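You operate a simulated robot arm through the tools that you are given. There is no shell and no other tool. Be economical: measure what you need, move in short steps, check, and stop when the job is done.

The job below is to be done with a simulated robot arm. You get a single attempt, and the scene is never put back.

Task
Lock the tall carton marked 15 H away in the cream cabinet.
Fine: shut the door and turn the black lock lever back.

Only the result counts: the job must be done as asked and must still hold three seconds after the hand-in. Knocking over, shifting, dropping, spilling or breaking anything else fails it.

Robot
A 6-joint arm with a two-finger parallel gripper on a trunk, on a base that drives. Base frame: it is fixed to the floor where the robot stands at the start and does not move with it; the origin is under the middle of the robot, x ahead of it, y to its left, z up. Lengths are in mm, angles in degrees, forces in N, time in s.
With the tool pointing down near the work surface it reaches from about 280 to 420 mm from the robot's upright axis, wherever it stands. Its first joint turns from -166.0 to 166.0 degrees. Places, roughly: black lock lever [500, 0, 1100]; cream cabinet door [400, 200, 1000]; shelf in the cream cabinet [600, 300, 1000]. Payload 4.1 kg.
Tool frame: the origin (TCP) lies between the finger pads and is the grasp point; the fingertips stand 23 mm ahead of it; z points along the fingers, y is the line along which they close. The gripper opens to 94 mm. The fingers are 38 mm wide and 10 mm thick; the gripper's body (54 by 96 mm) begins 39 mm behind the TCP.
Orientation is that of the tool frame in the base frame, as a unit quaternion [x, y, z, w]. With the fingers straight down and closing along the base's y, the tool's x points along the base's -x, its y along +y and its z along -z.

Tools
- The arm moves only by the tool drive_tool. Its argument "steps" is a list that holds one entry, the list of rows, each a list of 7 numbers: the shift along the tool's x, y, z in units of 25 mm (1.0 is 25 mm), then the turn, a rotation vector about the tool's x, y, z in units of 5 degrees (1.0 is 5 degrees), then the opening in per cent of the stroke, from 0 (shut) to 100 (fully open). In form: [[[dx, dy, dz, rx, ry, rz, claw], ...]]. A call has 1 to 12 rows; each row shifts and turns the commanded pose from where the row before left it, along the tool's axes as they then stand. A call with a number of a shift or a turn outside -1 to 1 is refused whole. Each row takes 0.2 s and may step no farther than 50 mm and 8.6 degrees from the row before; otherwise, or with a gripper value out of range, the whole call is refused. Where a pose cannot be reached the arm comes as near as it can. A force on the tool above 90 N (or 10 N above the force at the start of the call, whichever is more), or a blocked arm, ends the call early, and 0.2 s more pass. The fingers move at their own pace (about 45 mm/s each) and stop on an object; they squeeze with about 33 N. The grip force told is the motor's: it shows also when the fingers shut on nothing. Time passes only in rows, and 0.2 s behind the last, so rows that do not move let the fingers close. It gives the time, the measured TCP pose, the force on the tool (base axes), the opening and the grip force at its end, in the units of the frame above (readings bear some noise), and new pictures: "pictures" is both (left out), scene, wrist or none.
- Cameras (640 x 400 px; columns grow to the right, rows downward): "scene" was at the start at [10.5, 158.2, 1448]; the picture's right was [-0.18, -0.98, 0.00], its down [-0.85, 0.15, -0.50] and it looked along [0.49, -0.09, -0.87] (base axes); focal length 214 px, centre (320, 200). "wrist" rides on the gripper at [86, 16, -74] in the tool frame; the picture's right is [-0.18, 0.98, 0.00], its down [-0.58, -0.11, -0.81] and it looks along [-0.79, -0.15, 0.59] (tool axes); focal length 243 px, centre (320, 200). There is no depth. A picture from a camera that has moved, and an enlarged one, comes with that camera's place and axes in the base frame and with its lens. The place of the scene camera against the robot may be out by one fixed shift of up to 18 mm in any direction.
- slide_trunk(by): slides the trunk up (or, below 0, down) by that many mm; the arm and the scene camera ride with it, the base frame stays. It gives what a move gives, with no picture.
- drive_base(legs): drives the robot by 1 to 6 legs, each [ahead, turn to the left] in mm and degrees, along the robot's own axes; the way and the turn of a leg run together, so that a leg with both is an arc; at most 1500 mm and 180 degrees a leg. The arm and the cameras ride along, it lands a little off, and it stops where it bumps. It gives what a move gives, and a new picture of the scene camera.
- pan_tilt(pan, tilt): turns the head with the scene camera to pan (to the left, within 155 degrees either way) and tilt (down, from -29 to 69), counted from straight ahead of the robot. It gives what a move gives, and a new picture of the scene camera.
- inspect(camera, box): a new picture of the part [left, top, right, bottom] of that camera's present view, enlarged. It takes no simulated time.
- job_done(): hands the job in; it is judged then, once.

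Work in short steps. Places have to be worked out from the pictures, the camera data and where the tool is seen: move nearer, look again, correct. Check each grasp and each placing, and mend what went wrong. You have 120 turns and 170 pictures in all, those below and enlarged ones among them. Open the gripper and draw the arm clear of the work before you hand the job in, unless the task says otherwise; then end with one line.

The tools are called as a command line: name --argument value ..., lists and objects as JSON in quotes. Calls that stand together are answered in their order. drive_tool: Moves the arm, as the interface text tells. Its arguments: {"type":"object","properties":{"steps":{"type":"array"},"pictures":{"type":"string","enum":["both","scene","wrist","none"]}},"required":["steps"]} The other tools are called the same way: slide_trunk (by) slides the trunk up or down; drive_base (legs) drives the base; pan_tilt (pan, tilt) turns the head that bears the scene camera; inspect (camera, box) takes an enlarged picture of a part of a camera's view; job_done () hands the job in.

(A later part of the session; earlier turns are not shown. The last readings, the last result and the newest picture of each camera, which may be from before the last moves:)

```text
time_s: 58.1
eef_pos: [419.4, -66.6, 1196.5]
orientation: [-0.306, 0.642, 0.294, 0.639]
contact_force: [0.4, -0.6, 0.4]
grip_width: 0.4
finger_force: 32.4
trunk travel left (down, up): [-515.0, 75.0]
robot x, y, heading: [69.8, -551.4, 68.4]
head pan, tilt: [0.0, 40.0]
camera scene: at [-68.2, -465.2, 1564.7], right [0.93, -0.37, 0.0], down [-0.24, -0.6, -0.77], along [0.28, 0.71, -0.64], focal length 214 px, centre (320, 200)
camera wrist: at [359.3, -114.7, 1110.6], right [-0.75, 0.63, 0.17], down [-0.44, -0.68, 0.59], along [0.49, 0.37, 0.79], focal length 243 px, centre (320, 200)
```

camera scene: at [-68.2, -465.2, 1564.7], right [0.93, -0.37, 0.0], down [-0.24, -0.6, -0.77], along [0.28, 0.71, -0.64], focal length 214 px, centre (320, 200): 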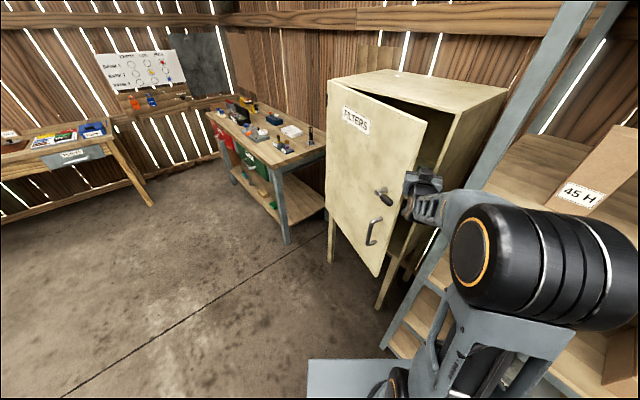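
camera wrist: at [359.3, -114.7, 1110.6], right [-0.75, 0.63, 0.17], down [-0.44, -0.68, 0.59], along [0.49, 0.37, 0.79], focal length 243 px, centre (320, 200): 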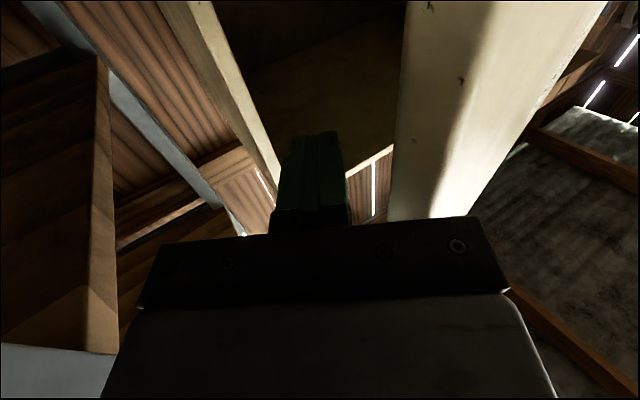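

The fingertips are behind the door edge. I swing the base 12° to the left to sweep the door open.

drive_base --legs '[[0, 12]]'

inspect --camera "wrist" --box '[0, 0, 640, 400]'

```text
time_s: 59.0
eef_pos: [375.5, -48.1, 1197.6]
orientation: [-0.327, 0.631, 0.322, 0.625]
contact_force: [-2.0, -32.6, 4.3]
grip_width: 0.0
finger_force: 33.1
trunk travel left (down, up): [-515.0, 75.0]
robot x, y, heading: [71.2, -556.3, 72.8]
head pan, tilt: [0.0, 40.0]
stopped in leg 1: the robot was blocked; the commanded pose is now the measured one
camera scene: at [-75.2, -485.2, 1565.1], right [0.96, -0.29, 0.0], down [-0.19, -0.61, -0.77], along [0.22, 0.74, -0.64], focal length 214 px, centre (320, 200)
```

scene: 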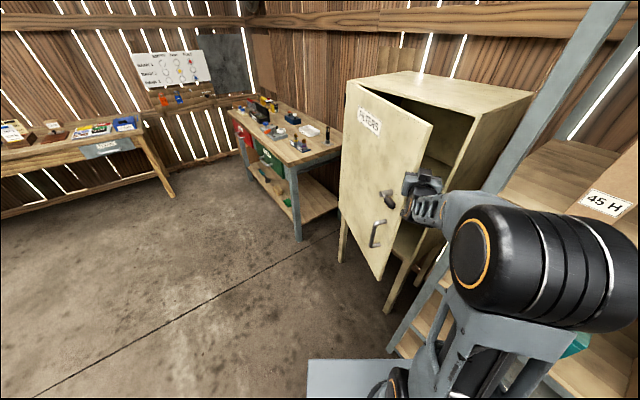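

```text
1.00 times, centred on (320, 200) of wrist
camera zoom: at [318.3, -100.4, 1111.3], right [-0.8, 0.57, 0.18], down [-0.38, -0.71, 0.59], along [0.47, 0.41, 0.79], focal length 243 px, centre (320, 200)
```

zoom: 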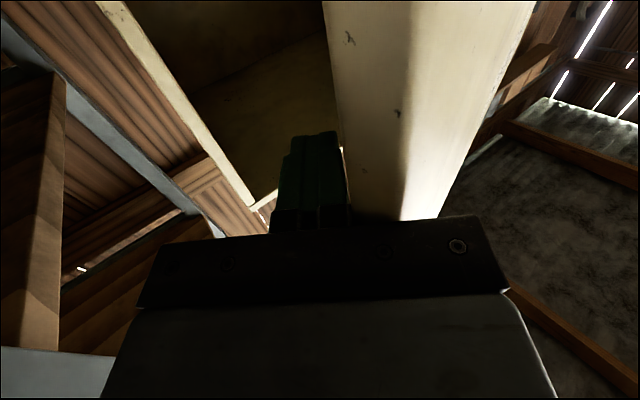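

The palm was pressing on the door's edge. I draw back 15 mm so just the fingers bear on the inner side, then sweep with the arm.

drive_tool --steps '[[[0, 0, -0.7, 0, 0, 0, 0], [0, 0.5, -0.2, 0, 0, 0, 0], [0, 0.7, 0, 0, 0, 0, 0], [0, 0.7, 0, 0, 0, 0, 0], [0, 0, 0, 0, 0, 0, 0]]]' --pictures "wrist"

```text
time_s: 60.2
eef_pos: [320.7, -43.7, 1193.6]
orientation: [-0.33, 0.634, 0.32, 0.622]
contact_force: [-8.2, -74.5, -18.5]
grip_width: 0.0
finger_force: 33.2
trunk travel left (down, up): [-515.0, 75.0]
robot x, y, heading: [74.0, -558.7, 73.2]
head pan, tilt: [0.0, 40.0]
camera wrist: at [264.0, -96.9, 1108.3], right [-0.8, 0.57, 0.18], down [-0.37, -0.71, 0.6], along [0.47, 0.41, 0.78], focal length 243 px, centre (320, 200)
```

wrist: 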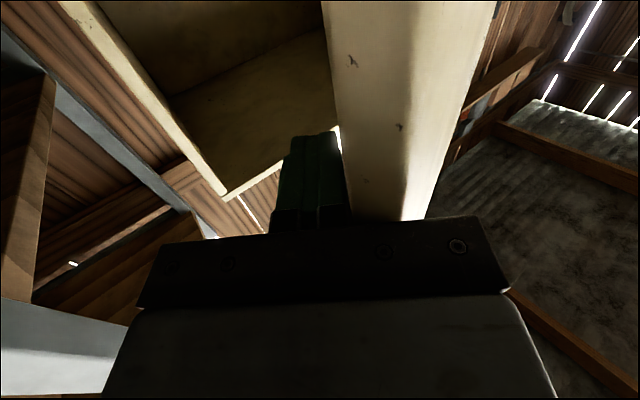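

The door moves, but the palm still presses. I retreat a little and pull straight toward -x.

drive_tool --steps '[[[0, -0.1, -0.8, 0, 0, 0, 0], [0, 0.75, -0.5, 0, 0, 0, 0], [0, 0.75, -0.5, 0, 0, 0, 0], [0, 0.75, -0.5, 0, 0, 0, 0], [0, 0, 0, 0, 0, 0, 0]]]' --pictures "both"

```text
time_s: 61.4
eef_pos: [245.3, -48.0, 1195.4]
orientation: [-0.331, 0.632, 0.319, 0.624]
contact_force: [-1.0, 0.1, 0.1]
grip_width: 0.3
finger_force: 33.0
trunk travel left (down, up): [-515.0, 75.0]
robot x, y, heading: [71.0, -553.6, 73.2]
head pan, tilt: [0.0, 40.0]
camera scene: at [-75.1, -478.8, 1564.7], right [0.96, -0.29, 0.0], down [-0.19, -0.62, -0.77], along [0.22, 0.73, -0.64], focal length 214 px, centre (320, 200)
camera wrist: at [188.8, -101.6, 1108.9], right [-0.8, 0.57, 0.18], down [-0.37, -0.71, 0.6], along [0.46, 0.41, 0.78], focal length 243 px, centre (320, 200)
```

scene: 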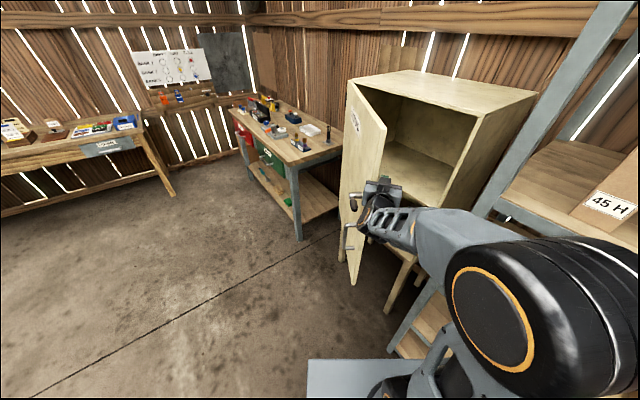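
wrist: 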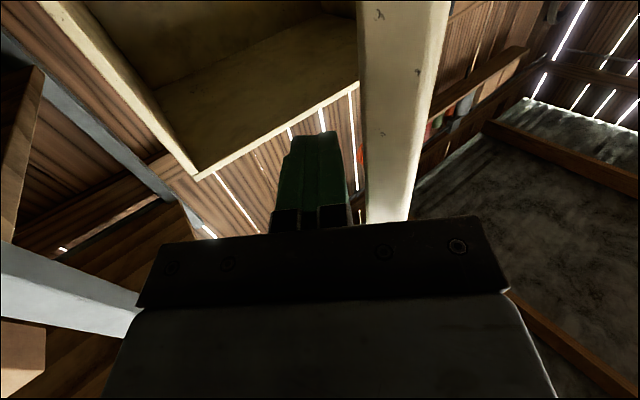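

The door is about 35° open and free. I push the hand forward inside and then swing the base left to push the inner face.

drive_tool --steps '[[[0, 0, 1, 0, 0, 0, 0], [0, 0, 1, 0, 0, 0, 0], [0, 0, 1, 0, 0, 0, 0], [0, 0, 1, 0, 0, 0, 0], [0, 0, 0, 0, 0, 0, 0]]]' --pictures "none"

drive_base --legs '[[0, 20]]'

```text
time_s: 62.0
eef_pos: [264.7, -35.0, 1195.3]
orientation: [-0.331, 0.633, 0.32, 0.622]
contact_force: [-15.9, -63.7, 8.2]
grip_width: 0.0
finger_force: 32.8
trunk travel left (down, up): [-515.0, 75.0]
robot x, y, heading: [70.7, -556.8, 73.0]
head pan, tilt: [0.0, 40.0]
stopped in row 2: the force on the tool passed its limit (the readings are from after the stop); the commanded pose is now the measured one
```

```text
time_s: 63.5
eef_pos: [73.4, 14.6, 1185.8]
orientation: [-0.44, 0.569, 0.417, 0.555]
contact_force: [0.3, 0.4, -0.3]
grip_width: 0.2
finger_force: 32.9
trunk travel left (down, up): [-515.0, 75.0]
robot x, y, heading: [71.8, -556.4, 93.2]
head pan, tilt: [0.0, 40.0]
camera scene: at [-91.1, -535.8, 1564.7], right [1.0, 0.05, 0.0], down [0.03, -0.64, -0.77], along [-0.04, 0.77, -0.64], focal length 214 px, centre (320, 200)
```

scene: 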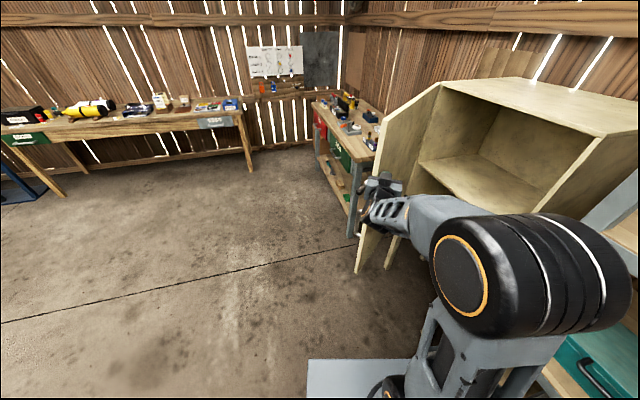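

The door is about 60° open. I check where the hand is relative to its edge.

inspect --camera "wrist" --box '[0, 0, 640, 400]'

inspect --camera "scene" --box '[320, 70, 520, 280]'

```text
1.00 times, centred on (320, 200) of wrist
camera zoom: at [38.6, -56.4, 1101.7], right [-0.95, 0.27, 0.17], down [-0.11, -0.78, 0.61], along [0.3, 0.56, 0.77], focal length 243 px, centre (320, 200)
```

zoom: 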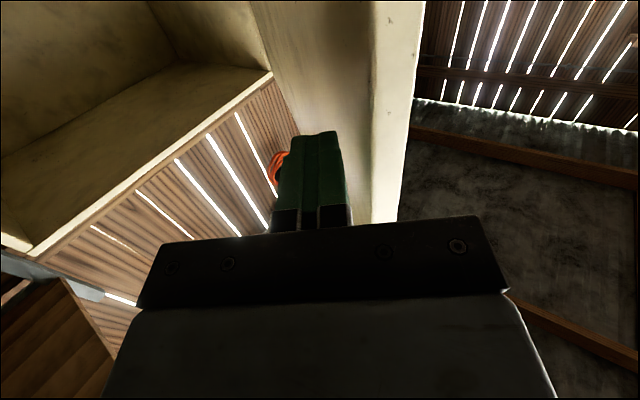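

```text
1.90 times, centred on (420, 175) of scene
camera zoom: at [-91.1, -535.8, 1564.7], right [1.0, 0.05, 0.0], down [0.03, -0.64, -0.77], along [-0.04, 0.77, -0.64], focal length 408 px, centre (130, 248)
```

zoom: 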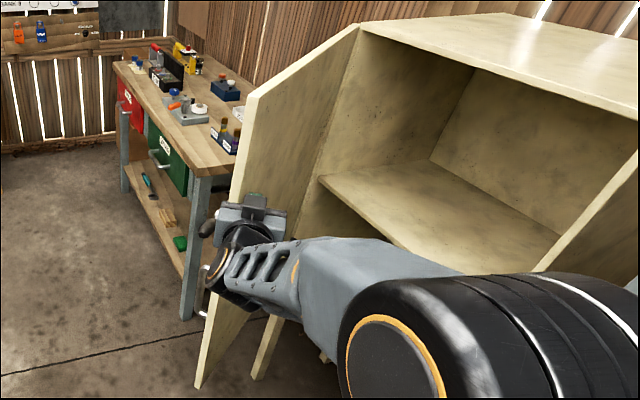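

The fingers rest on the inner face near the edge. I move the hand right, then forward deeper along the inner face, then sweep left again.

drive_tool --steps '[[[0, -1, -0.5, 0, 0, 0, 0], [0, -1, 0, 0, 0, 0, 0], [0, -0.6, 1, 0, 0, 0, 0], [0, 0, 1, 0, 0, 0, 0], [0, 0, 1, 0, 0, 0, 0], [0, 0, 1, 0, 0, 0, 0], [0, 0, 1, 0, 0, 0, 0], [0, 0, 0, 0, 0, 0, 0]]]' --pictures "both"

```text
time_s: 65.3
eef_pos: [167.1, 106.4, 1183.0]
orientation: [-0.439, 0.57, 0.416, 0.556]
contact_force: [-0.5, -0.3, 0.7]
grip_width: 0.0
finger_force: 33.2
trunk travel left (down, up): [-515.0, 75.0]
robot x, y, heading: [70.6, -556.3, 92.8]
head pan, tilt: [0.0, 40.0]
camera scene: at [-90.9, -535.6, 1564.7], right [1.0, 0.05, 0.0], down [0.03, -0.64, -0.77], along [-0.04, 0.76, -0.64], focal length 214 px, centre (320, 200)
camera wrist: at [131.0, 35.8, 1098.6], right [-0.95, 0.27, 0.17], down [-0.11, -0.78, 0.61], along [0.3, 0.56, 0.77], focal length 243 px, centre (320, 200)
```

scene: 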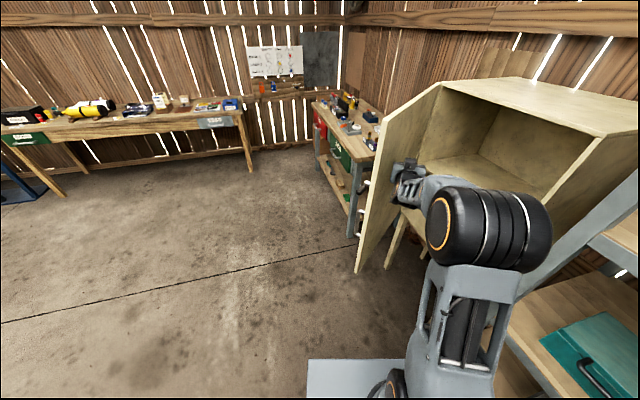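
wrist: 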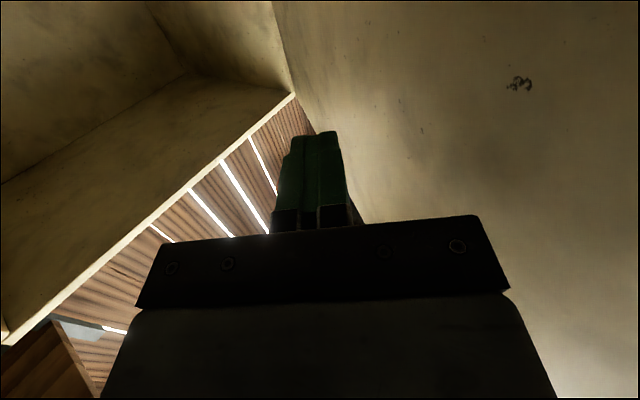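

The hand is well inside. I turn left 12° and drive ahead to push the door to about 90°.

drive_base --legs '[[0, 12], [230, 0]]'

```text
time_s: 67.8
eef_pos: [-33.5, 331.3, 1182.6]
orientation: [-0.497, 0.52, 0.473, 0.509]
contact_force: [-0.7, 0.1, -0.3]
grip_width: 0.0
finger_force: 33.2
trunk travel left (down, up): [-515.0, 75.0]
robot x, y, heading: [10.6, -335.4, 105.1]
head pan, tilt: [0.0, 40.0]
camera scene: at [-149.9, -350.9, 1564.7], right [0.97, 0.26, 0.0], down [0.17, -0.62, -0.77], along [-0.2, 0.74, -0.64], focal length 214 px, centre (320, 200)
```

scene: 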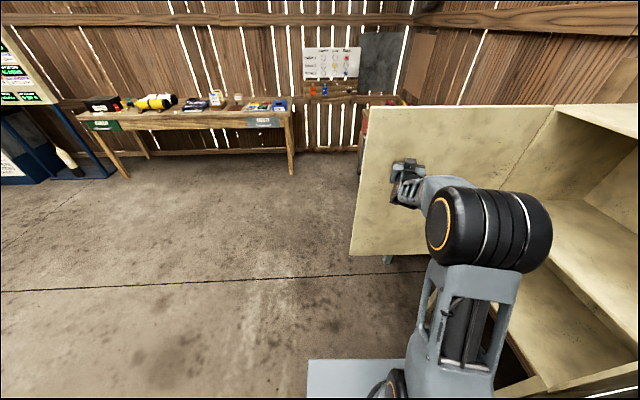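

The door stands at about 90°. I back out, retract the arm, and then drive out to face the rack in line with carton 15 H.

drive_base --legs '[[-250, 0]]'

drive_tool --steps '[[[0, 0, -1, 0, 0, 0, 100], [0, 0, -1, 0, 0, 0, 100], [0, 0, -1, 0, 0, 0, 100], [0, 0, -1, 0, 0, 0, 100], [0, 0, -1, 0, 0, 0, 100], [0, 0, -1, 0, 0, 0, 100], [0, 0, -1, 0, 0, 0, 100]]]' --pictures "none"

drive_base --legs '[[0, 116.4], [500, 0], [0, -104], [0, -104]]'

```text
time_s: 69.6
eef_pos: [33.3, 88.0, 1183.8]
orientation: [-0.496, 0.521, 0.472, 0.509]
contact_force: [0.6, -0.6, -0.3]
grip_width: 0.3
finger_force: 32.7
trunk travel left (down, up): [-515.0, 75.0]
robot x, y, heading: [75.8, -580.9, 105.0]
head pan, tilt: [0.0, 40.0]
camera scene: at [-84.6, -594.1, 1564.8], right [0.97, 0.26, 0.0], down [0.17, -0.62, -0.77], along [-0.2, 0.74, -0.64], focal length 214 px, centre (320, 200)
```

scene: 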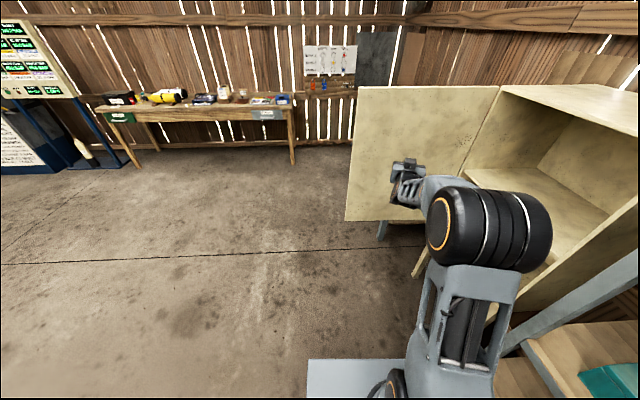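

```text
time_s: 71.2
eef_pos: [22.3, -86.5, 1190.2]
orientation: [-0.496, 0.52, 0.473, 0.509]
contact_force: [1.0, 0.0, -0.1]
grip_width: 94.0
finger_force: 0.0
trunk travel left (down, up): [-515.0, 75.0]
robot x, y, heading: [76.4, -578.5, 105.1]
head pan, tilt: [0.0, 40.0]
```

```text
time_s: 87.7
eef_pos: [194.0, -864.9, 1190.1]
orientation: [0.026, 0.719, -0.035, 0.693]
contact_force: [-0.2, 0.5, -0.2]
grip_width: 94.4
finger_force: 0.0
trunk travel left (down, up): [-515.0, 75.0]
robot x, y, heading: [-300.3, -906.2, 13.4]
head pan, tilt: [0.0, 40.0]
camera scene: at [-308.1, -733.9, 1564.7], right [0.23, -0.97, 0.0], down [-0.63, -0.15, -0.77], along [0.75, 0.18, -0.64], focal length 214 px, centre (320, 200)
```

scene: 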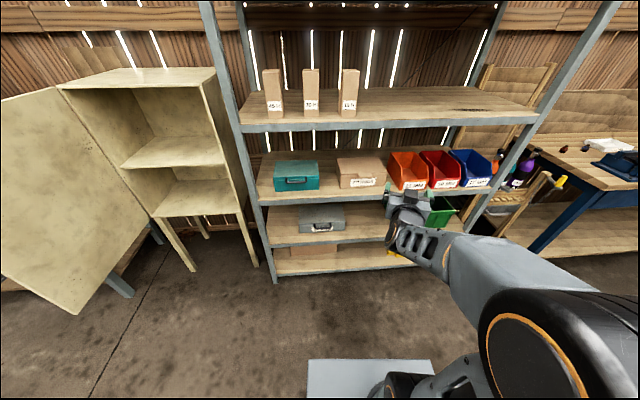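

I have a good overview. I raise the trunk fully and enlarge the cartons.

slide_trunk --by 75

inspect --camera "scene" --box '[230, 60, 390, 180]'

```text
time_s: 88.8
eef_pos: [194.0, -864.1, 1265.3]
orientation: [0.027, 0.719, -0.035, 0.693]
contact_force: [1.2, 0.4, 0.1]
grip_width: 93.9
finger_force: 0.0
trunk travel left (down, up): [-590.0, 0.0]
robot x, y, heading: [-296.4, -907.9, 13.4]
head pan, tilt: [0.0, 40.0]
```

```text
3.33 times, centred on (310, 120) of scene
camera zoom: at [-308.1, -733.8, 1639.7], right [0.23, -0.97, 0.0], down [-0.63, -0.15, -0.77], along [0.75, 0.18, -0.64], focal length 715 px, centre (353, 467)
```

zoom: 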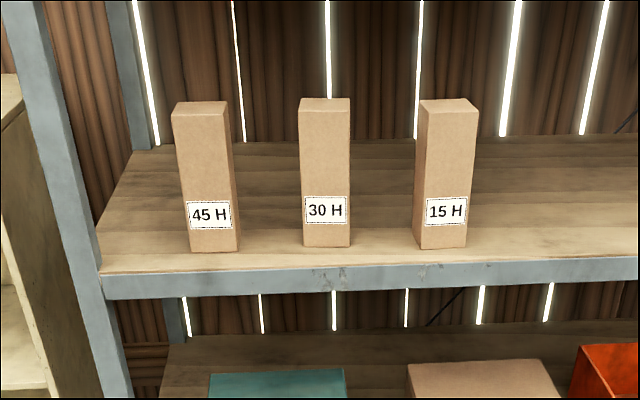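

Carton 15 H: front bottom edge around (653, -632), about 63 mm wide and 172 mm tall. I turn the tool square to the rack, raise it and move it left onto the carton's line.

drive_tool --steps '[[[0, 0, 0, -1, 0, 0, 100], [0, 0, 0, -1, 0, 0, 100], [0, 0, 0, -1, 0, 0, 100], [0, 0, 0, -0.7, -0.4, 0, 100], [-0.6, 0.98, 0, 0, 0, 0, 100], [-0.6, 0.98, 0, 0, 0, 0, 100], [-0.6, 0.98, 0, 0, 0, 0, 100], [-0.6, 0.98, 0, 0, 0, 0, 100], [-0.6, 0.98, 0, 0, 0, 0, 100], [0, 0, 0, 0, 0, 0, 100]]]'

```text
time_s: 91.0
eef_pos: [166.9, -744.3, 1338.7]
orientation: [-0.083, 0.703, 0.081, 0.702]
contact_force: [0.9, -0.2, -0.2]
grip_width: 94.2
finger_force: 0.1
trunk travel left (down, up): [-590.0, 0.0]
robot x, y, heading: [-295.6, -904.5, 13.5]
head pan, tilt: [0.0, 40.0]
camera scene: at [-308.1, -733.9, 1639.7], right [0.23, -0.97, 0.0], down [-0.63, -0.15, -0.77], along [0.75, 0.18, -0.64], focal length 214 px, centre (320, 200)
camera wrist: at [90.1, -747.4, 1253.0], right [-0.23, 0.96, 0.18], down [-0.76, -0.29, 0.58], along [0.61, 0.0, 0.79], focal length 243 px, centre (320, 200)
```

scene: 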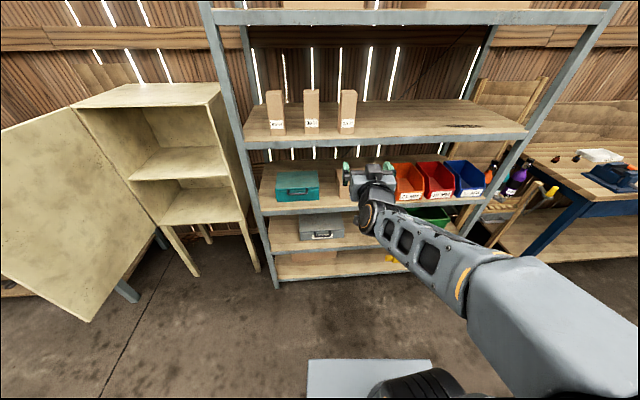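
wrist: 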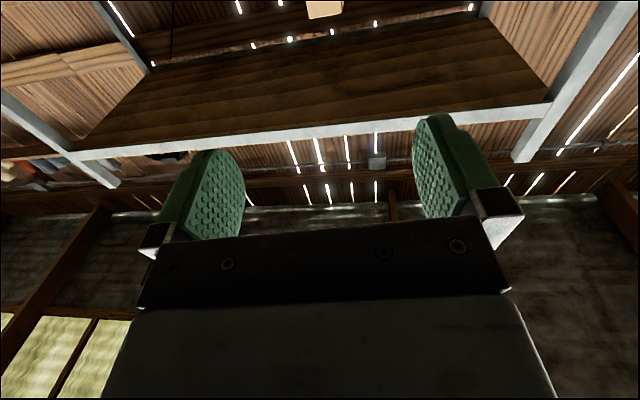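

The wrist ray confirms the carton lies on the tool's line at y≈-625. I drive 380 mm ahead and look again.

drive_base --legs '[[380, 0]]'

inspect --camera "wrist" --box '[0, 0, 640, 400]'

```text
time_s: 93.4
eef_pos: [535.2, -654.1, 1338.7]
orientation: [-0.085, 0.703, 0.084, 0.701]
contact_force: [0.1, 0.0, 0.0]
grip_width: 94.3
finger_force: 0.0
trunk travel left (down, up): [-590.0, 0.0]
robot x, y, heading: [71.1, -817.8, 13.5]
head pan, tilt: [0.0, 40.0]
camera scene: at [60.3, -645.7, 1639.7], right [0.23, -0.97, 0.0], down [-0.63, -0.15, -0.77], along [0.74, 0.18, -0.64], focal length 214 px, centre (320, 200)
```

scene: 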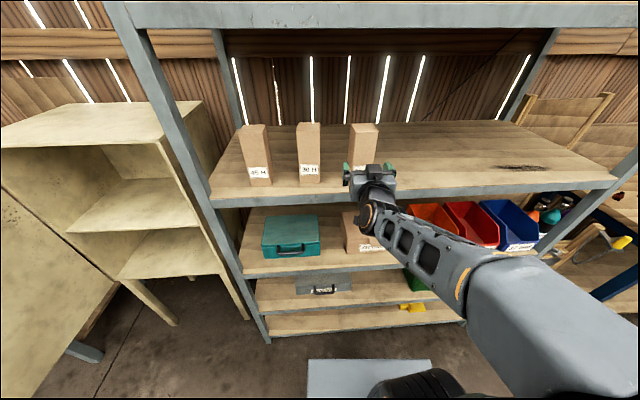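

```text
1.00 times, centred on (320, 200) of wrist
camera zoom: at [458.6, -657.3, 1252.5], right [-0.23, 0.96, 0.18], down [-0.76, -0.3, 0.58], along [0.61, 0.0, 0.79], focal length 243 px, centre (320, 200)
```

zoom: 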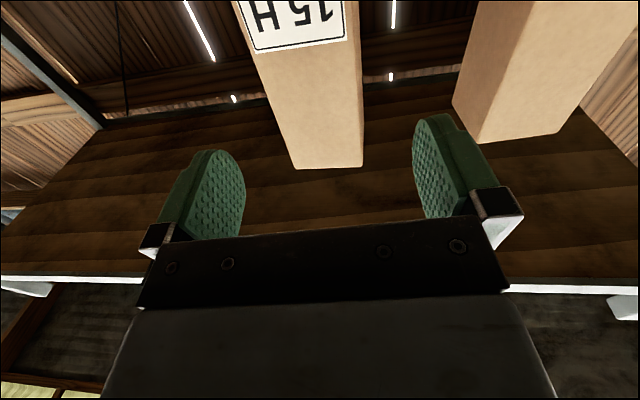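

The label 15 H is right ahead. The carton front centre is near (617, -642), yawed about 20°, so I yaw the tool 6° left, shift 15 mm right and go in 50 mm.

drive_tool --steps '[[[0, 0, 0, -0.6, 0, 0, 100], [0, 0, 0, -0.6, 0, 0, 100], [0, -0.6, 0, 0, 0, 0, 100], [0, 0, 1, 0, 0, 0, 100], [0, 0, 0.8, 0, 0, 0, 100], [0, 0, 0, 0, 0, 0, 100]]]'

```text
time_s: 94.8
eef_pos: [581.7, -653.0, 1339.3]
orientation: [-0.122, 0.697, 0.12, 0.696]
contact_force: [-0.4, -0.7, -0.5]
grip_width: 93.9
finger_force: 0.0
trunk travel left (down, up): [-590.0, 0.0]
robot x, y, heading: [71.2, -816.5, 13.5]
head pan, tilt: [0.0, 40.0]
camera scene: at [59.5, -646.0, 1639.7], right [0.23, -0.97, 0.0], down [-0.62, -0.15, -0.77], along [0.74, 0.18, -0.64], focal length 214 px, centre (320, 200)
camera wrist: at [505.7, -664.2, 1251.6], right [-0.33, 0.93, 0.18], down [-0.72, -0.37, 0.58], along [0.61, 0.06, 0.79], focal length 243 px, centre (320, 200)
```

scene: 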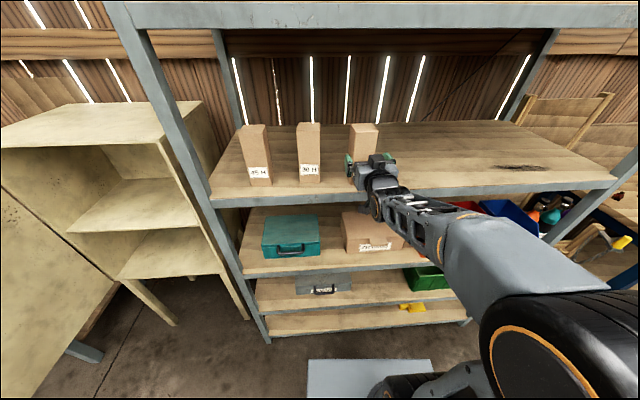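
wrist: 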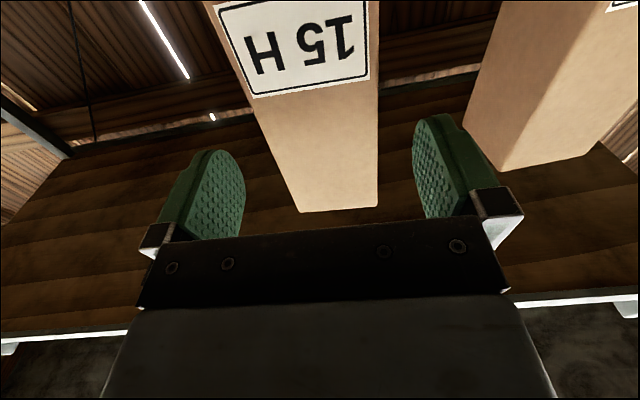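

Nicely centred and aligned. I go 62 mm further and close.

drive_tool --steps '[[[0, 0, 0.8, 0, 0, 0, 100], [0, 0, 0.8, 0, 0, 0, 100], [0, 0, 0.88, 0, 0, 0, 100], [0, 0, 0, 0, 0, 0, 100], [0, 0, 0, 0, 0, 0, 20], [0, 0, 0, 0, 0, 0, 0], [0, 0, 0, 0, 0, 0, 0], [0, 0, 0, 0, 0, 0, 0]]]'

```text
time_s: 96.6
eef_pos: [640.7, -632.3, 1338.0]
orientation: [-0.122, 0.697, 0.121, 0.696]
contact_force: [-1.0, 1.1, 0.4]
grip_width: 61.6
finger_force: 33.0
trunk travel left (down, up): [-590.0, 0.0]
robot x, y, heading: [73.1, -816.7, 13.6]
head pan, tilt: [0.0, 40.0]
camera scene: at [59.5, -645.7, 1639.7], right [0.24, -0.97, 0.0], down [-0.62, -0.15, -0.77], along [0.74, 0.18, -0.64], focal length 214 px, centre (320, 200)
camera wrist: at [564.7, -643.0, 1252.0], right [-0.33, 0.93, 0.18], down [-0.72, -0.37, 0.58], along [0.61, 0.06, 0.79], focal length 243 px, centre (320, 200)
```

scene: 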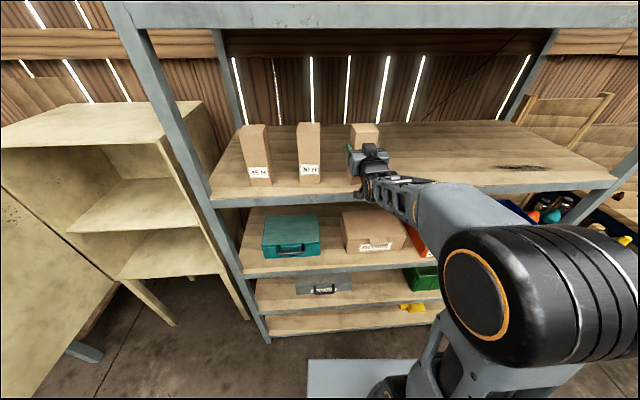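
wrist: 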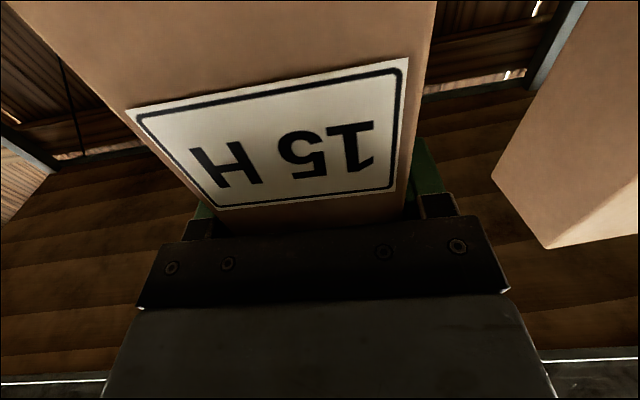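

Gripped at 61.6 mm. I lift 25 mm and check the load.

drive_tool --steps '[[[-0.5, 0, 0, 0, 0, 0, 0], [-0.5, 0, 0, 0, 0, 0, 0], [0, 0, 0, 0, 0, 0, 0]]]'

```text
time_s: 97.4
eef_pos: [640.9, -632.6, 1363.5]
orientation: [-0.122, 0.698, 0.119, 0.695]
contact_force: [-0.1, 0.3, -3.4]
grip_width: 62.1
finger_force: 32.8
trunk travel left (down, up): [-590.0, 0.0]
robot x, y, heading: [70.1, -816.0, 13.7]
head pan, tilt: [0.0, 40.0]
camera scene: at [60.1, -645.7, 1639.7], right [0.23, -0.97, 0.0], down [-0.62, -0.15, -0.77], along [0.74, 0.18, -0.64], focal length 214 px, centre (320, 200)
camera wrist: at [565.0, -643.0, 1276.9], right [-0.33, 0.93, 0.18], down [-0.72, -0.37, 0.59], along [0.61, 0.06, 0.79], focal length 243 px, centre (320, 200)
```

scene: 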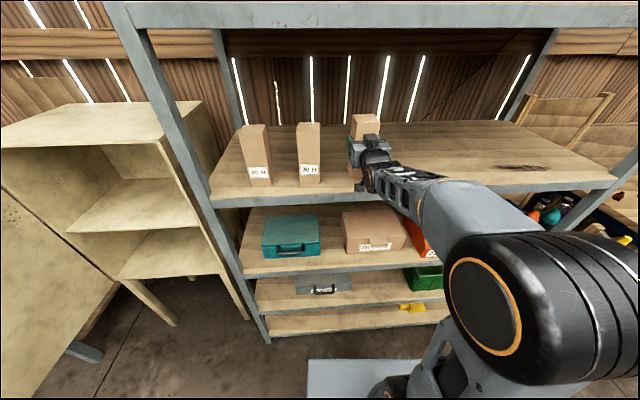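
wrist: 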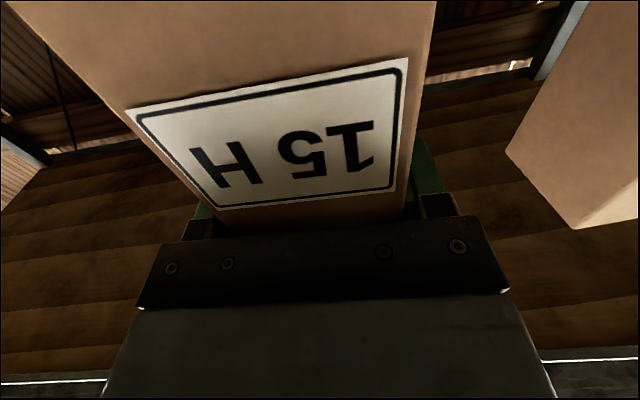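

The carton is held, about 0.35 kg. I back out of the rack and drive round to line up with the cabinet opening.

drive_base --legs '[[-480, 0], [0, 105.9], [1033, 0], [0, -112]]'

slide_trunk --by -200

inspect --camera "scene" --box '[0, 0, 640, 400]'

```text
time_s: 114.3
eef_pos: [-316.2, 88.2, 1363.6]
orientation: [-0.086, 0.703, 0.084, 0.7]
contact_force: [-0.6, 0.2, -4.7]
grip_width: 62.0
finger_force: 32.6
trunk travel left (down, up): [-590.0, 0.0]
robot x, y, heading: [-906.8, -36.3, 7.7]
head pan, tilt: [0.0, 40.0]
camera scene: at [-896.3, 133.9, 1639.7], right [0.14, -0.99, 0.0], down [-0.64, -0.09, -0.77], along [0.76, 0.1, -0.64], focal length 214 px, centre (320, 200)
```

scene: 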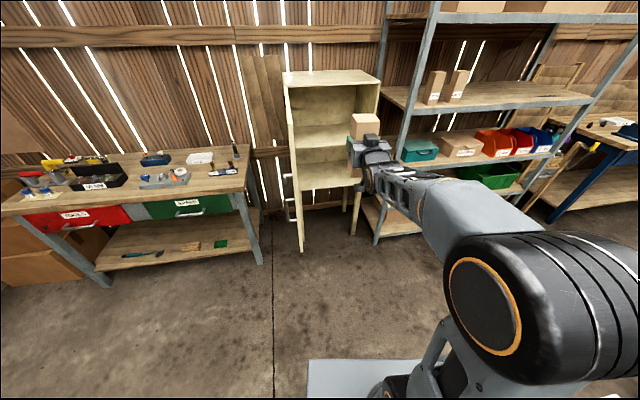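

```text
time_s: 116.5
eef_pos: [-317.5, 88.1, 1163.9]
orientation: [-0.087, 0.704, 0.085, 0.7]
contact_force: [-0.1, 0.7, -4.7]
grip_width: 61.9
finger_force: 32.8
trunk travel left (down, up): [-390.0, 200.0]
robot x, y, heading: [-903.8, -39.2, 7.8]
head pan, tilt: [0.0, 40.0]
```

```text
1.00 times, centred on (320, 200) of scene
camera zoom: at [-896.4, 134.0, 1439.8], right [0.14, -0.99, 0.0], down [-0.64, -0.09, -0.77], along [0.76, 0.1, -0.64], focal length 214 px, centre (320, 200)
```

zoom: 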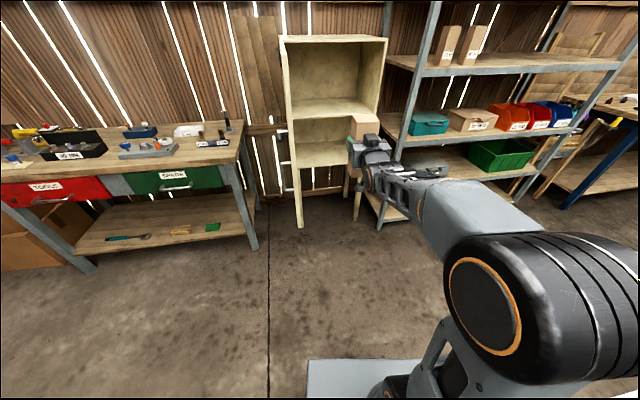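

The door stands wide open and the line is clear; the middle shelf is at z≈1005. I drive ahead 600 and check.

drive_base --legs '[[600, 0]]'

inspect --camera "wrist" --box '[0, 0, 640, 400]'

```text
time_s: 119.9
eef_pos: [281.4, 168.5, 1163.8]
orientation: [-0.086, 0.704, 0.083, 0.7]
contact_force: [-0.6, 0.4, -4.9]
grip_width: 61.8
finger_force: 32.7
trunk travel left (down, up): [-390.0, 200.0]
robot x, y, heading: [-305.6, 42.7, 7.7]
head pan, tilt: [0.0, 40.0]
camera scene: at [-298.9, 215.6, 1439.7], right [0.13, -0.99, 0.0], down [-0.64, -0.09, -0.77], along [0.76, 0.1, -0.64], focal length 214 px, centre (320, 200)
```

scene: 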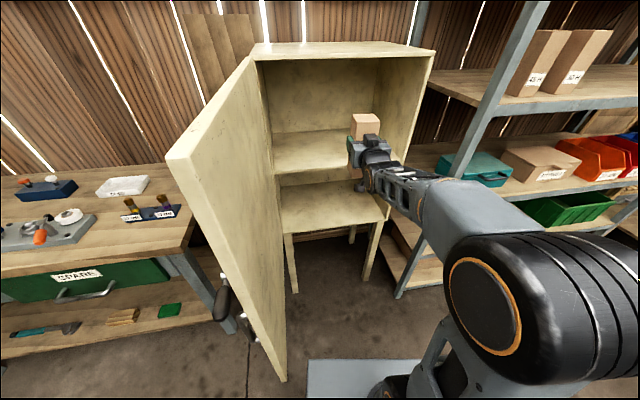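

```text
1.00 times, centred on (320, 200) of wrist
camera zoom: at [204.0, 166.2, 1076.8], right [-0.24, 0.95, 0.18], down [-0.75, -0.3, 0.58], along [0.61, 0.0, 0.79], focal length 243 px, centre (320, 200)
```

zoom: 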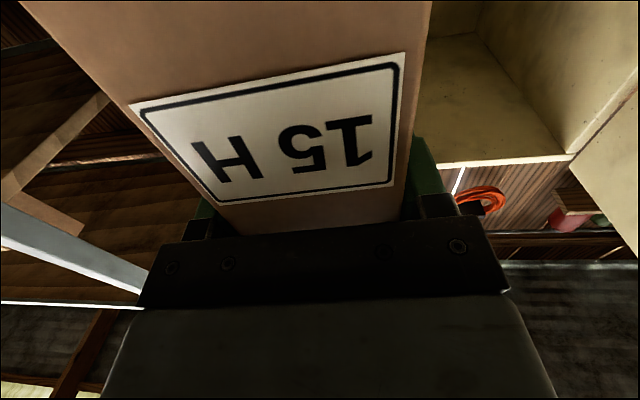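

All clear. I drive 200 mm further in.

drive_base --legs '[[200, 0]]'

inspect --camera "wrist" --box '[0, 0, 640, 400]'

```text
time_s: 121.5
eef_pos: [478.6, 197.9, 1164.0]
orientation: [-0.087, 0.704, 0.085, 0.7]
contact_force: [0.4, -0.3, -4.2]
grip_width: 61.9
finger_force: 32.4
trunk travel left (down, up): [-390.0, 200.0]
robot x, y, heading: [-107.0, 66.2, 7.9]
head pan, tilt: [0.0, 40.0]
camera scene: at [-100.4, 242.8, 1439.7], right [0.14, -0.99, 0.0], down [-0.64, -0.09, -0.77], along [0.76, 0.1, -0.64], focal length 214 px, centre (320, 200)
```

scene: 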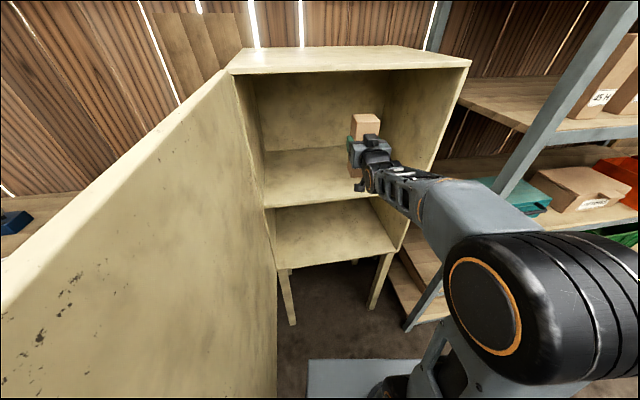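

```text
1.00 times, centred on (320, 200) of wrist
camera zoom: at [402.6, 194.7, 1076.7], right [-0.24, 0.95, 0.18], down [-0.75, -0.3, 0.59], along [0.61, 0.0, 0.79], focal length 243 px, centre (320, 200)
```

zoom: 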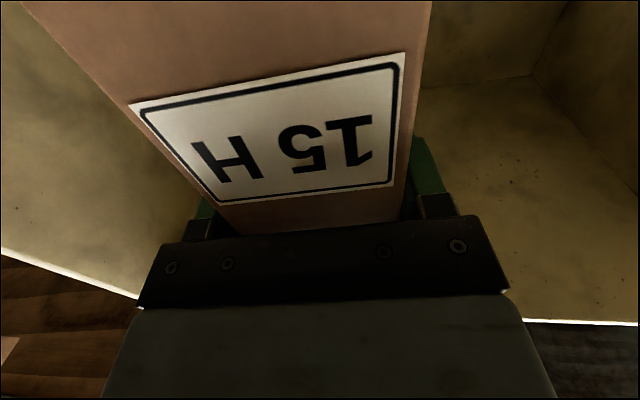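

The carton is entering the upper compartment; I go 90 mm further.

drive_base --legs '[[90, 0]]'

inspect --camera "scene" --box '[230, 60, 470, 240]'

```text
time_s: 122.6
eef_pos: [570.7, 209.7, 1163.2]
orientation: [-0.087, 0.704, 0.085, 0.7]
contact_force: [0.3, 0.2, -4.6]
grip_width: 62.0
finger_force: 33.3
trunk travel left (down, up): [-390.0, 200.0]
robot x, y, heading: [-18.3, 85.1, 7.9]
head pan, tilt: [0.0, 40.0]
camera scene: at [-9.9, 255.3, 1439.7], right [0.14, -0.99, 0.0], down [-0.64, -0.09, -0.77], along [0.76, 0.1, -0.64], focal length 214 px, centre (320, 200)
```

scene: 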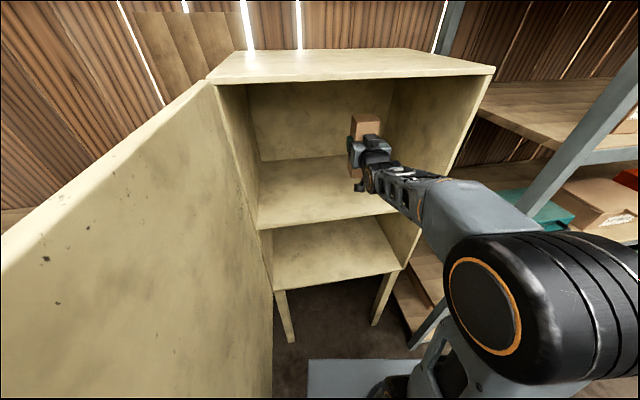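

```text
2.22 times, centred on (350, 150) of scene
camera zoom: at [-9.9, 255.3, 1439.7], right [0.14, -0.99, 0.0], down [-0.64, -0.09, -0.77], along [0.76, 0.1, -0.64], focal length 477 px, centre (253, 311)
```

zoom: 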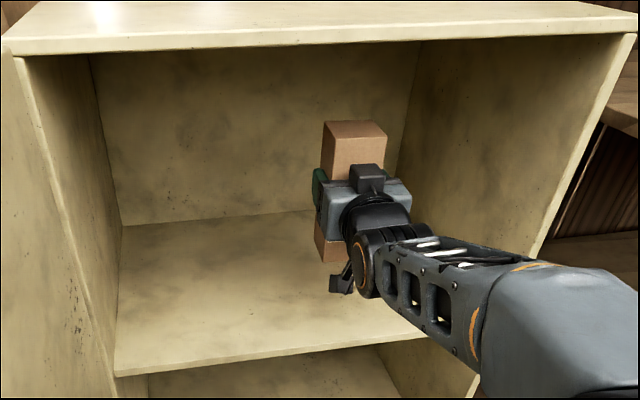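

The carton is above the middle shelf. I lower 45 mm, then feel for contact in small steps.

drive_tool --steps '[[[0.6, 0, 0, 0, 0, 0, 0], [0.6, 0, 0, 0, 0, 0, 0], [0.6, 0, 0, 0, 0, 0, 0], [0, 0, 0, 0, 0, 0, 0]]]' --pictures "scene"

inspect --camera "scene" --box '[250, 90, 420, 230]'

```text
time_s: 123.6
eef_pos: [570.1, 208.9, 1117.3]
orientation: [-0.087, 0.703, 0.085, 0.701]
contact_force: [-0.4, 0.1, -3.9]
grip_width: 61.8
finger_force: 33.1
trunk travel left (down, up): [-390.0, 200.0]
robot x, y, heading: [-19.0, 83.1, 7.8]
head pan, tilt: [0.0, 40.0]
camera scene: at [-10.0, 255.3, 1439.7], right [0.14, -0.99, 0.0], down [-0.64, -0.09, -0.77], along [0.76, 0.1, -0.64], focal length 214 px, centre (320, 200)
```

scene: 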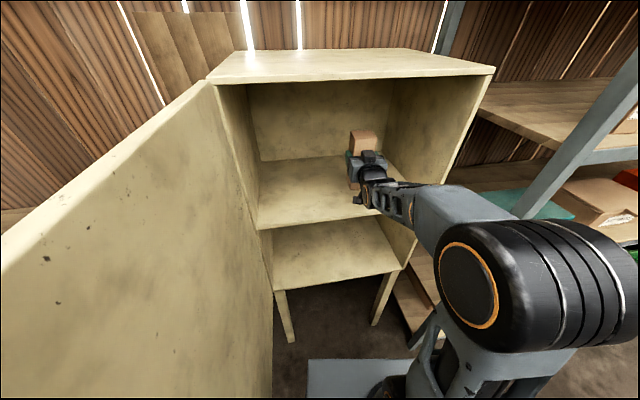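

```text
2.86 times, centred on (335, 160) of scene
camera zoom: at [-10.0, 255.3, 1439.7], right [0.14, -0.99, 0.0], down [-0.64, -0.09, -0.77], along [0.76, 0.1, -0.64], focal length 613 px, centre (277, 314)
```

zoom: 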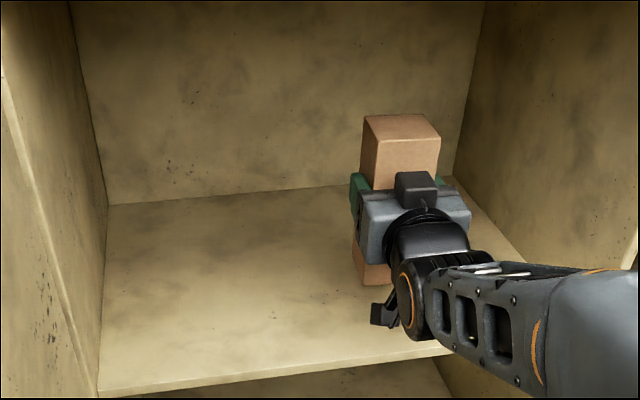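

drive_tool --steps '[[[0.2, 0, 0, 0, 0, 0, 0], [0.2, 0, 0, 0, 0, 0, 0], [0, 0, 0, 0, 0, 0, 0]]]' --pictures "none"

drive_tool --steps '[[[0.15, 0, 0, 0, 0, 0, 0], [0.1, 0, 0, 0, 0, 0, 0], [0, 0, 0, 0, 0, 0, 0]]]' --pictures "none"

```text
time_s: 124.4
eef_pos: [569.8, 210.1, 1108.6]
orientation: [-0.087, 0.703, 0.086, 0.7]
contact_force: [0.0, -0.7, -4.6]
grip_width: 62.0
finger_force: 32.9
trunk travel left (down, up): [-390.0, 200.0]
robot x, y, heading: [-21.8, 79.3, 7.5]
head pan, tilt: [0.0, 40.0]
```

```text
time_s: 125.2
eef_pos: [569.6, 210.4, 1101.5]
orientation: [-0.086, 0.703, 0.085, 0.7]
contact_force: [-1.0, 0.1, -4.1]
grip_width: 62.1
finger_force: 32.9
trunk travel left (down, up): [-390.0, 200.0]
robot x, y, heading: [-14.4, 85.1, 7.7]
head pan, tilt: [0.0, 40.0]
```

drive_tool --steps '[[[0.12, 0, 0, 0, 0, 0, 0], [0.12, 0, 0, 0, 0, 0, 0], [0, 0, 0, 0, 0, 0, 0]]]' --pictures "none"

inspect --camera "scene" --box '[290, 110, 420, 230]'

```text
time_s: 126.0
eef_pos: [568.0, 209.8, 1096.2]
orientation: [-0.087, 0.703, 0.086, 0.7]
contact_force: [0.2, -0.2, -4.7]
grip_width: 62.0
finger_force: 32.8
trunk travel left (down, up): [-390.0, 200.0]
robot x, y, heading: [-16.2, 82.5, 7.8]
head pan, tilt: [0.0, 40.0]
```

```text
3.33 times, centred on (355, 170) of scene
camera zoom: at [-10.1, 255.3, 1439.7], right [0.14, -0.99, 0.0], down [-0.64, -0.09, -0.77], along [0.76, 0.1, -0.64], focal length 715 px, centre (203, 300)
```

zoom: 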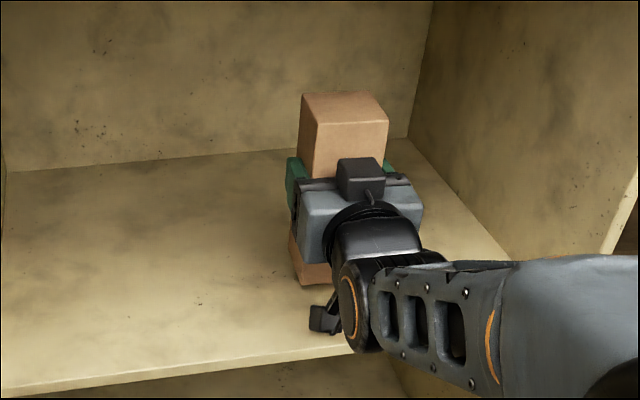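

No contact yet, so I continue down in 3 mm steps.

drive_tool --steps '[[[0.12, 0, 0, 0, 0, 0, 0], [0.12, 0, 0, 0, 0, 0, 0], [0, 0, 0, 0, 0, 0, 0]]]' --pictures "none"

drive_tool --steps '[[[0.12, 0, 0, 0, 0, 0, 0], [0, 0, 0, 0, 0, 0, 0]]]' --pictures "none"

drive_tool --steps '[[[0.12, 0, 0, 0, 0, 0, 0], [0, 0, 0, 0, 0, 0, 0]]]' --pictures "none"

```text
time_s: 126.8
eef_pos: [568.3, 210.2, 1096.6]
orientation: [-0.085, 0.699, 0.085, 0.705]
contact_force: [4.6, 1.9, 39.3]
grip_width: 61.9
finger_force: 32.7
trunk travel left (down, up): [-390.0, 200.0]
robot x, y, heading: [-16.1, 83.8, 7.5]
head pan, tilt: [0.0, 40.0]
```

```text
time_s: 127.4
eef_pos: [567.7, 209.6, 1097.3]
orientation: [-0.086, 0.696, 0.086, 0.708]
contact_force: [0.3, 1.6, 56.2]
grip_width: 61.9
finger_force: 33.3
trunk travel left (down, up): [-390.0, 200.0]
robot x, y, heading: [-18.2, 82.9, 8.0]
head pan, tilt: [0.0, 40.0]
```

```text
time_s: 128.0
eef_pos: [566.4, 208.8, 1097.6]
orientation: [-0.086, 0.693, 0.086, 0.711]
contact_force: [-2.4, 0.3, 67.9]
grip_width: 62.0
finger_force: 32.8
trunk travel left (down, up): [-390.0, 200.0]
robot x, y, heading: [-19.4, 82.1, 7.8]
head pan, tilt: [0.0, 40.0]
```

Contact felt at TCP z≈1096, so the shelf is at about 998. I ease back up to light contact and check the load.

drive_tool --steps '[[[-0.3, 0, 0, 0, 0, 0, 0], [-0.12, 0, 0, 0, 0, 0, 0], [0, 0, 0, 0, 0, 0, 0]]]' --pictures "wrist"

inspect --camera "scene" --box '[290, 110, 420, 230]'

```text
time_s: 128.8
eef_pos: [568.1, 211.3, 1096.1]
orientation: [-0.087, 0.702, 0.085, 0.701]
contact_force: [7.6, 4.6, 24.1]
grip_width: 61.9
finger_force: 32.9
trunk travel left (down, up): [-390.0, 200.0]
robot x, y, heading: [-19.3, 82.6, 7.7]
head pan, tilt: [0.0, 40.0]
camera wrist: at [492.5, 206.9, 1009.0], right [-0.24, 0.95, 0.18], down [-0.76, -0.3, 0.58], along [0.61, 0.0, 0.79], focal length 243 px, centre (320, 200)
```

wrist: 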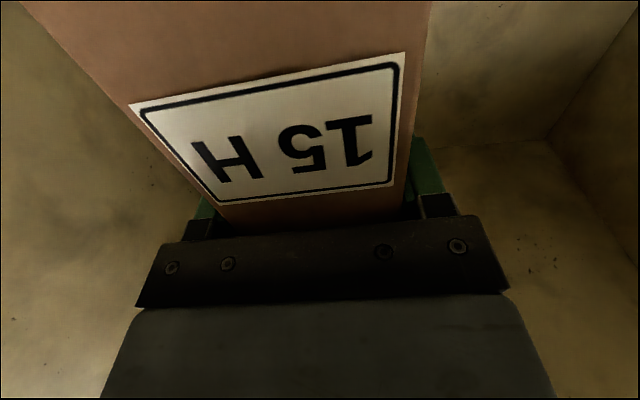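

```text
3.33 times, centred on (355, 170) of scene
camera zoom: at [-11.2, 255.3, 1439.5], right [0.14, -0.99, 0.0], down [-0.64, -0.09, -0.77], along [0.76, 0.1, -0.64], focal length 715 px, centre (203, 300)
```

zoom: 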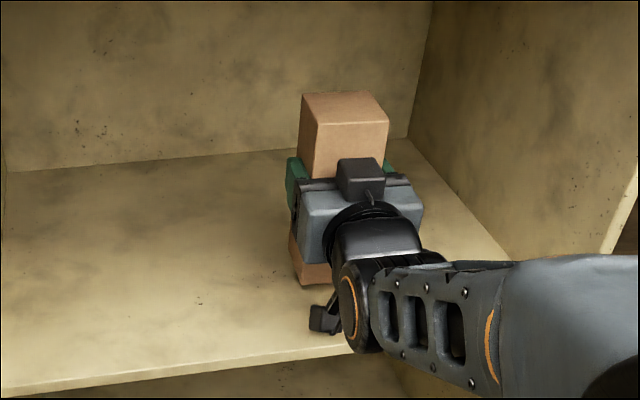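

Standing on the shelf. I relieve a touch more and open the gripper.

drive_tool --steps '[[[-0.06, 0, 0, 0, 0, 0, 0], [0, 0, 0, 0, 0, 0, 75], [0, 0, 0, 0, 0, 0, 85], [0, 0, 0, 0, 0, 0, 96], [0, 0, 0, 0, 0, 0, 96]]]' --pictures "wrist"

inspect --camera "scene" --box '[290, 110, 420, 230]'

```text
time_s: 130.0
eef_pos: [569.5, 210.0, 1095.8]
orientation: [-0.088, 0.704, 0.086, 0.699]
contact_force: [5.3, 2.9, 8.7]
grip_width: 90.1
finger_force: 0.0
trunk travel left (down, up): [-390.0, 200.0]
robot x, y, heading: [-17.6, 87.6, 7.6]
head pan, tilt: [0.0, 40.0]
camera wrist: at [492.1, 206.7, 1009.1], right [-0.24, 0.95, 0.18], down [-0.75, -0.3, 0.59], along [0.61, 0.0, 0.79], focal length 243 px, centre (320, 200)
```

wrist: 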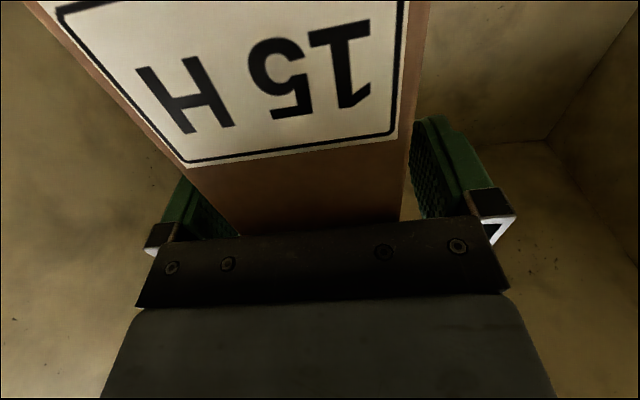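

```text
3.33 times, centred on (355, 170) of scene
camera zoom: at [-10.5, 255.3, 1439.7], right [0.14, -0.99, 0.0], down [-0.64, -0.09, -0.77], along [0.76, 0.1, -0.64], focal length 715 px, centre (203, 300)
```

zoom: 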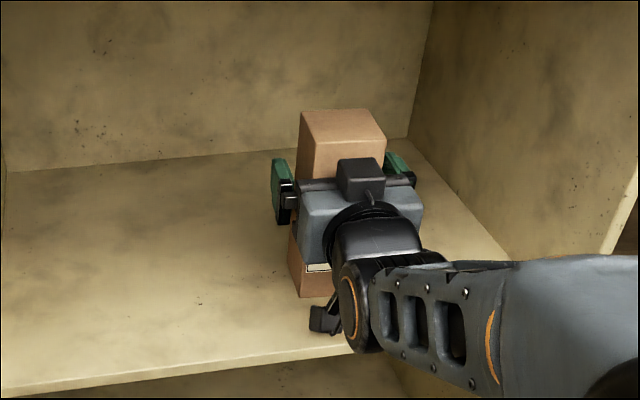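

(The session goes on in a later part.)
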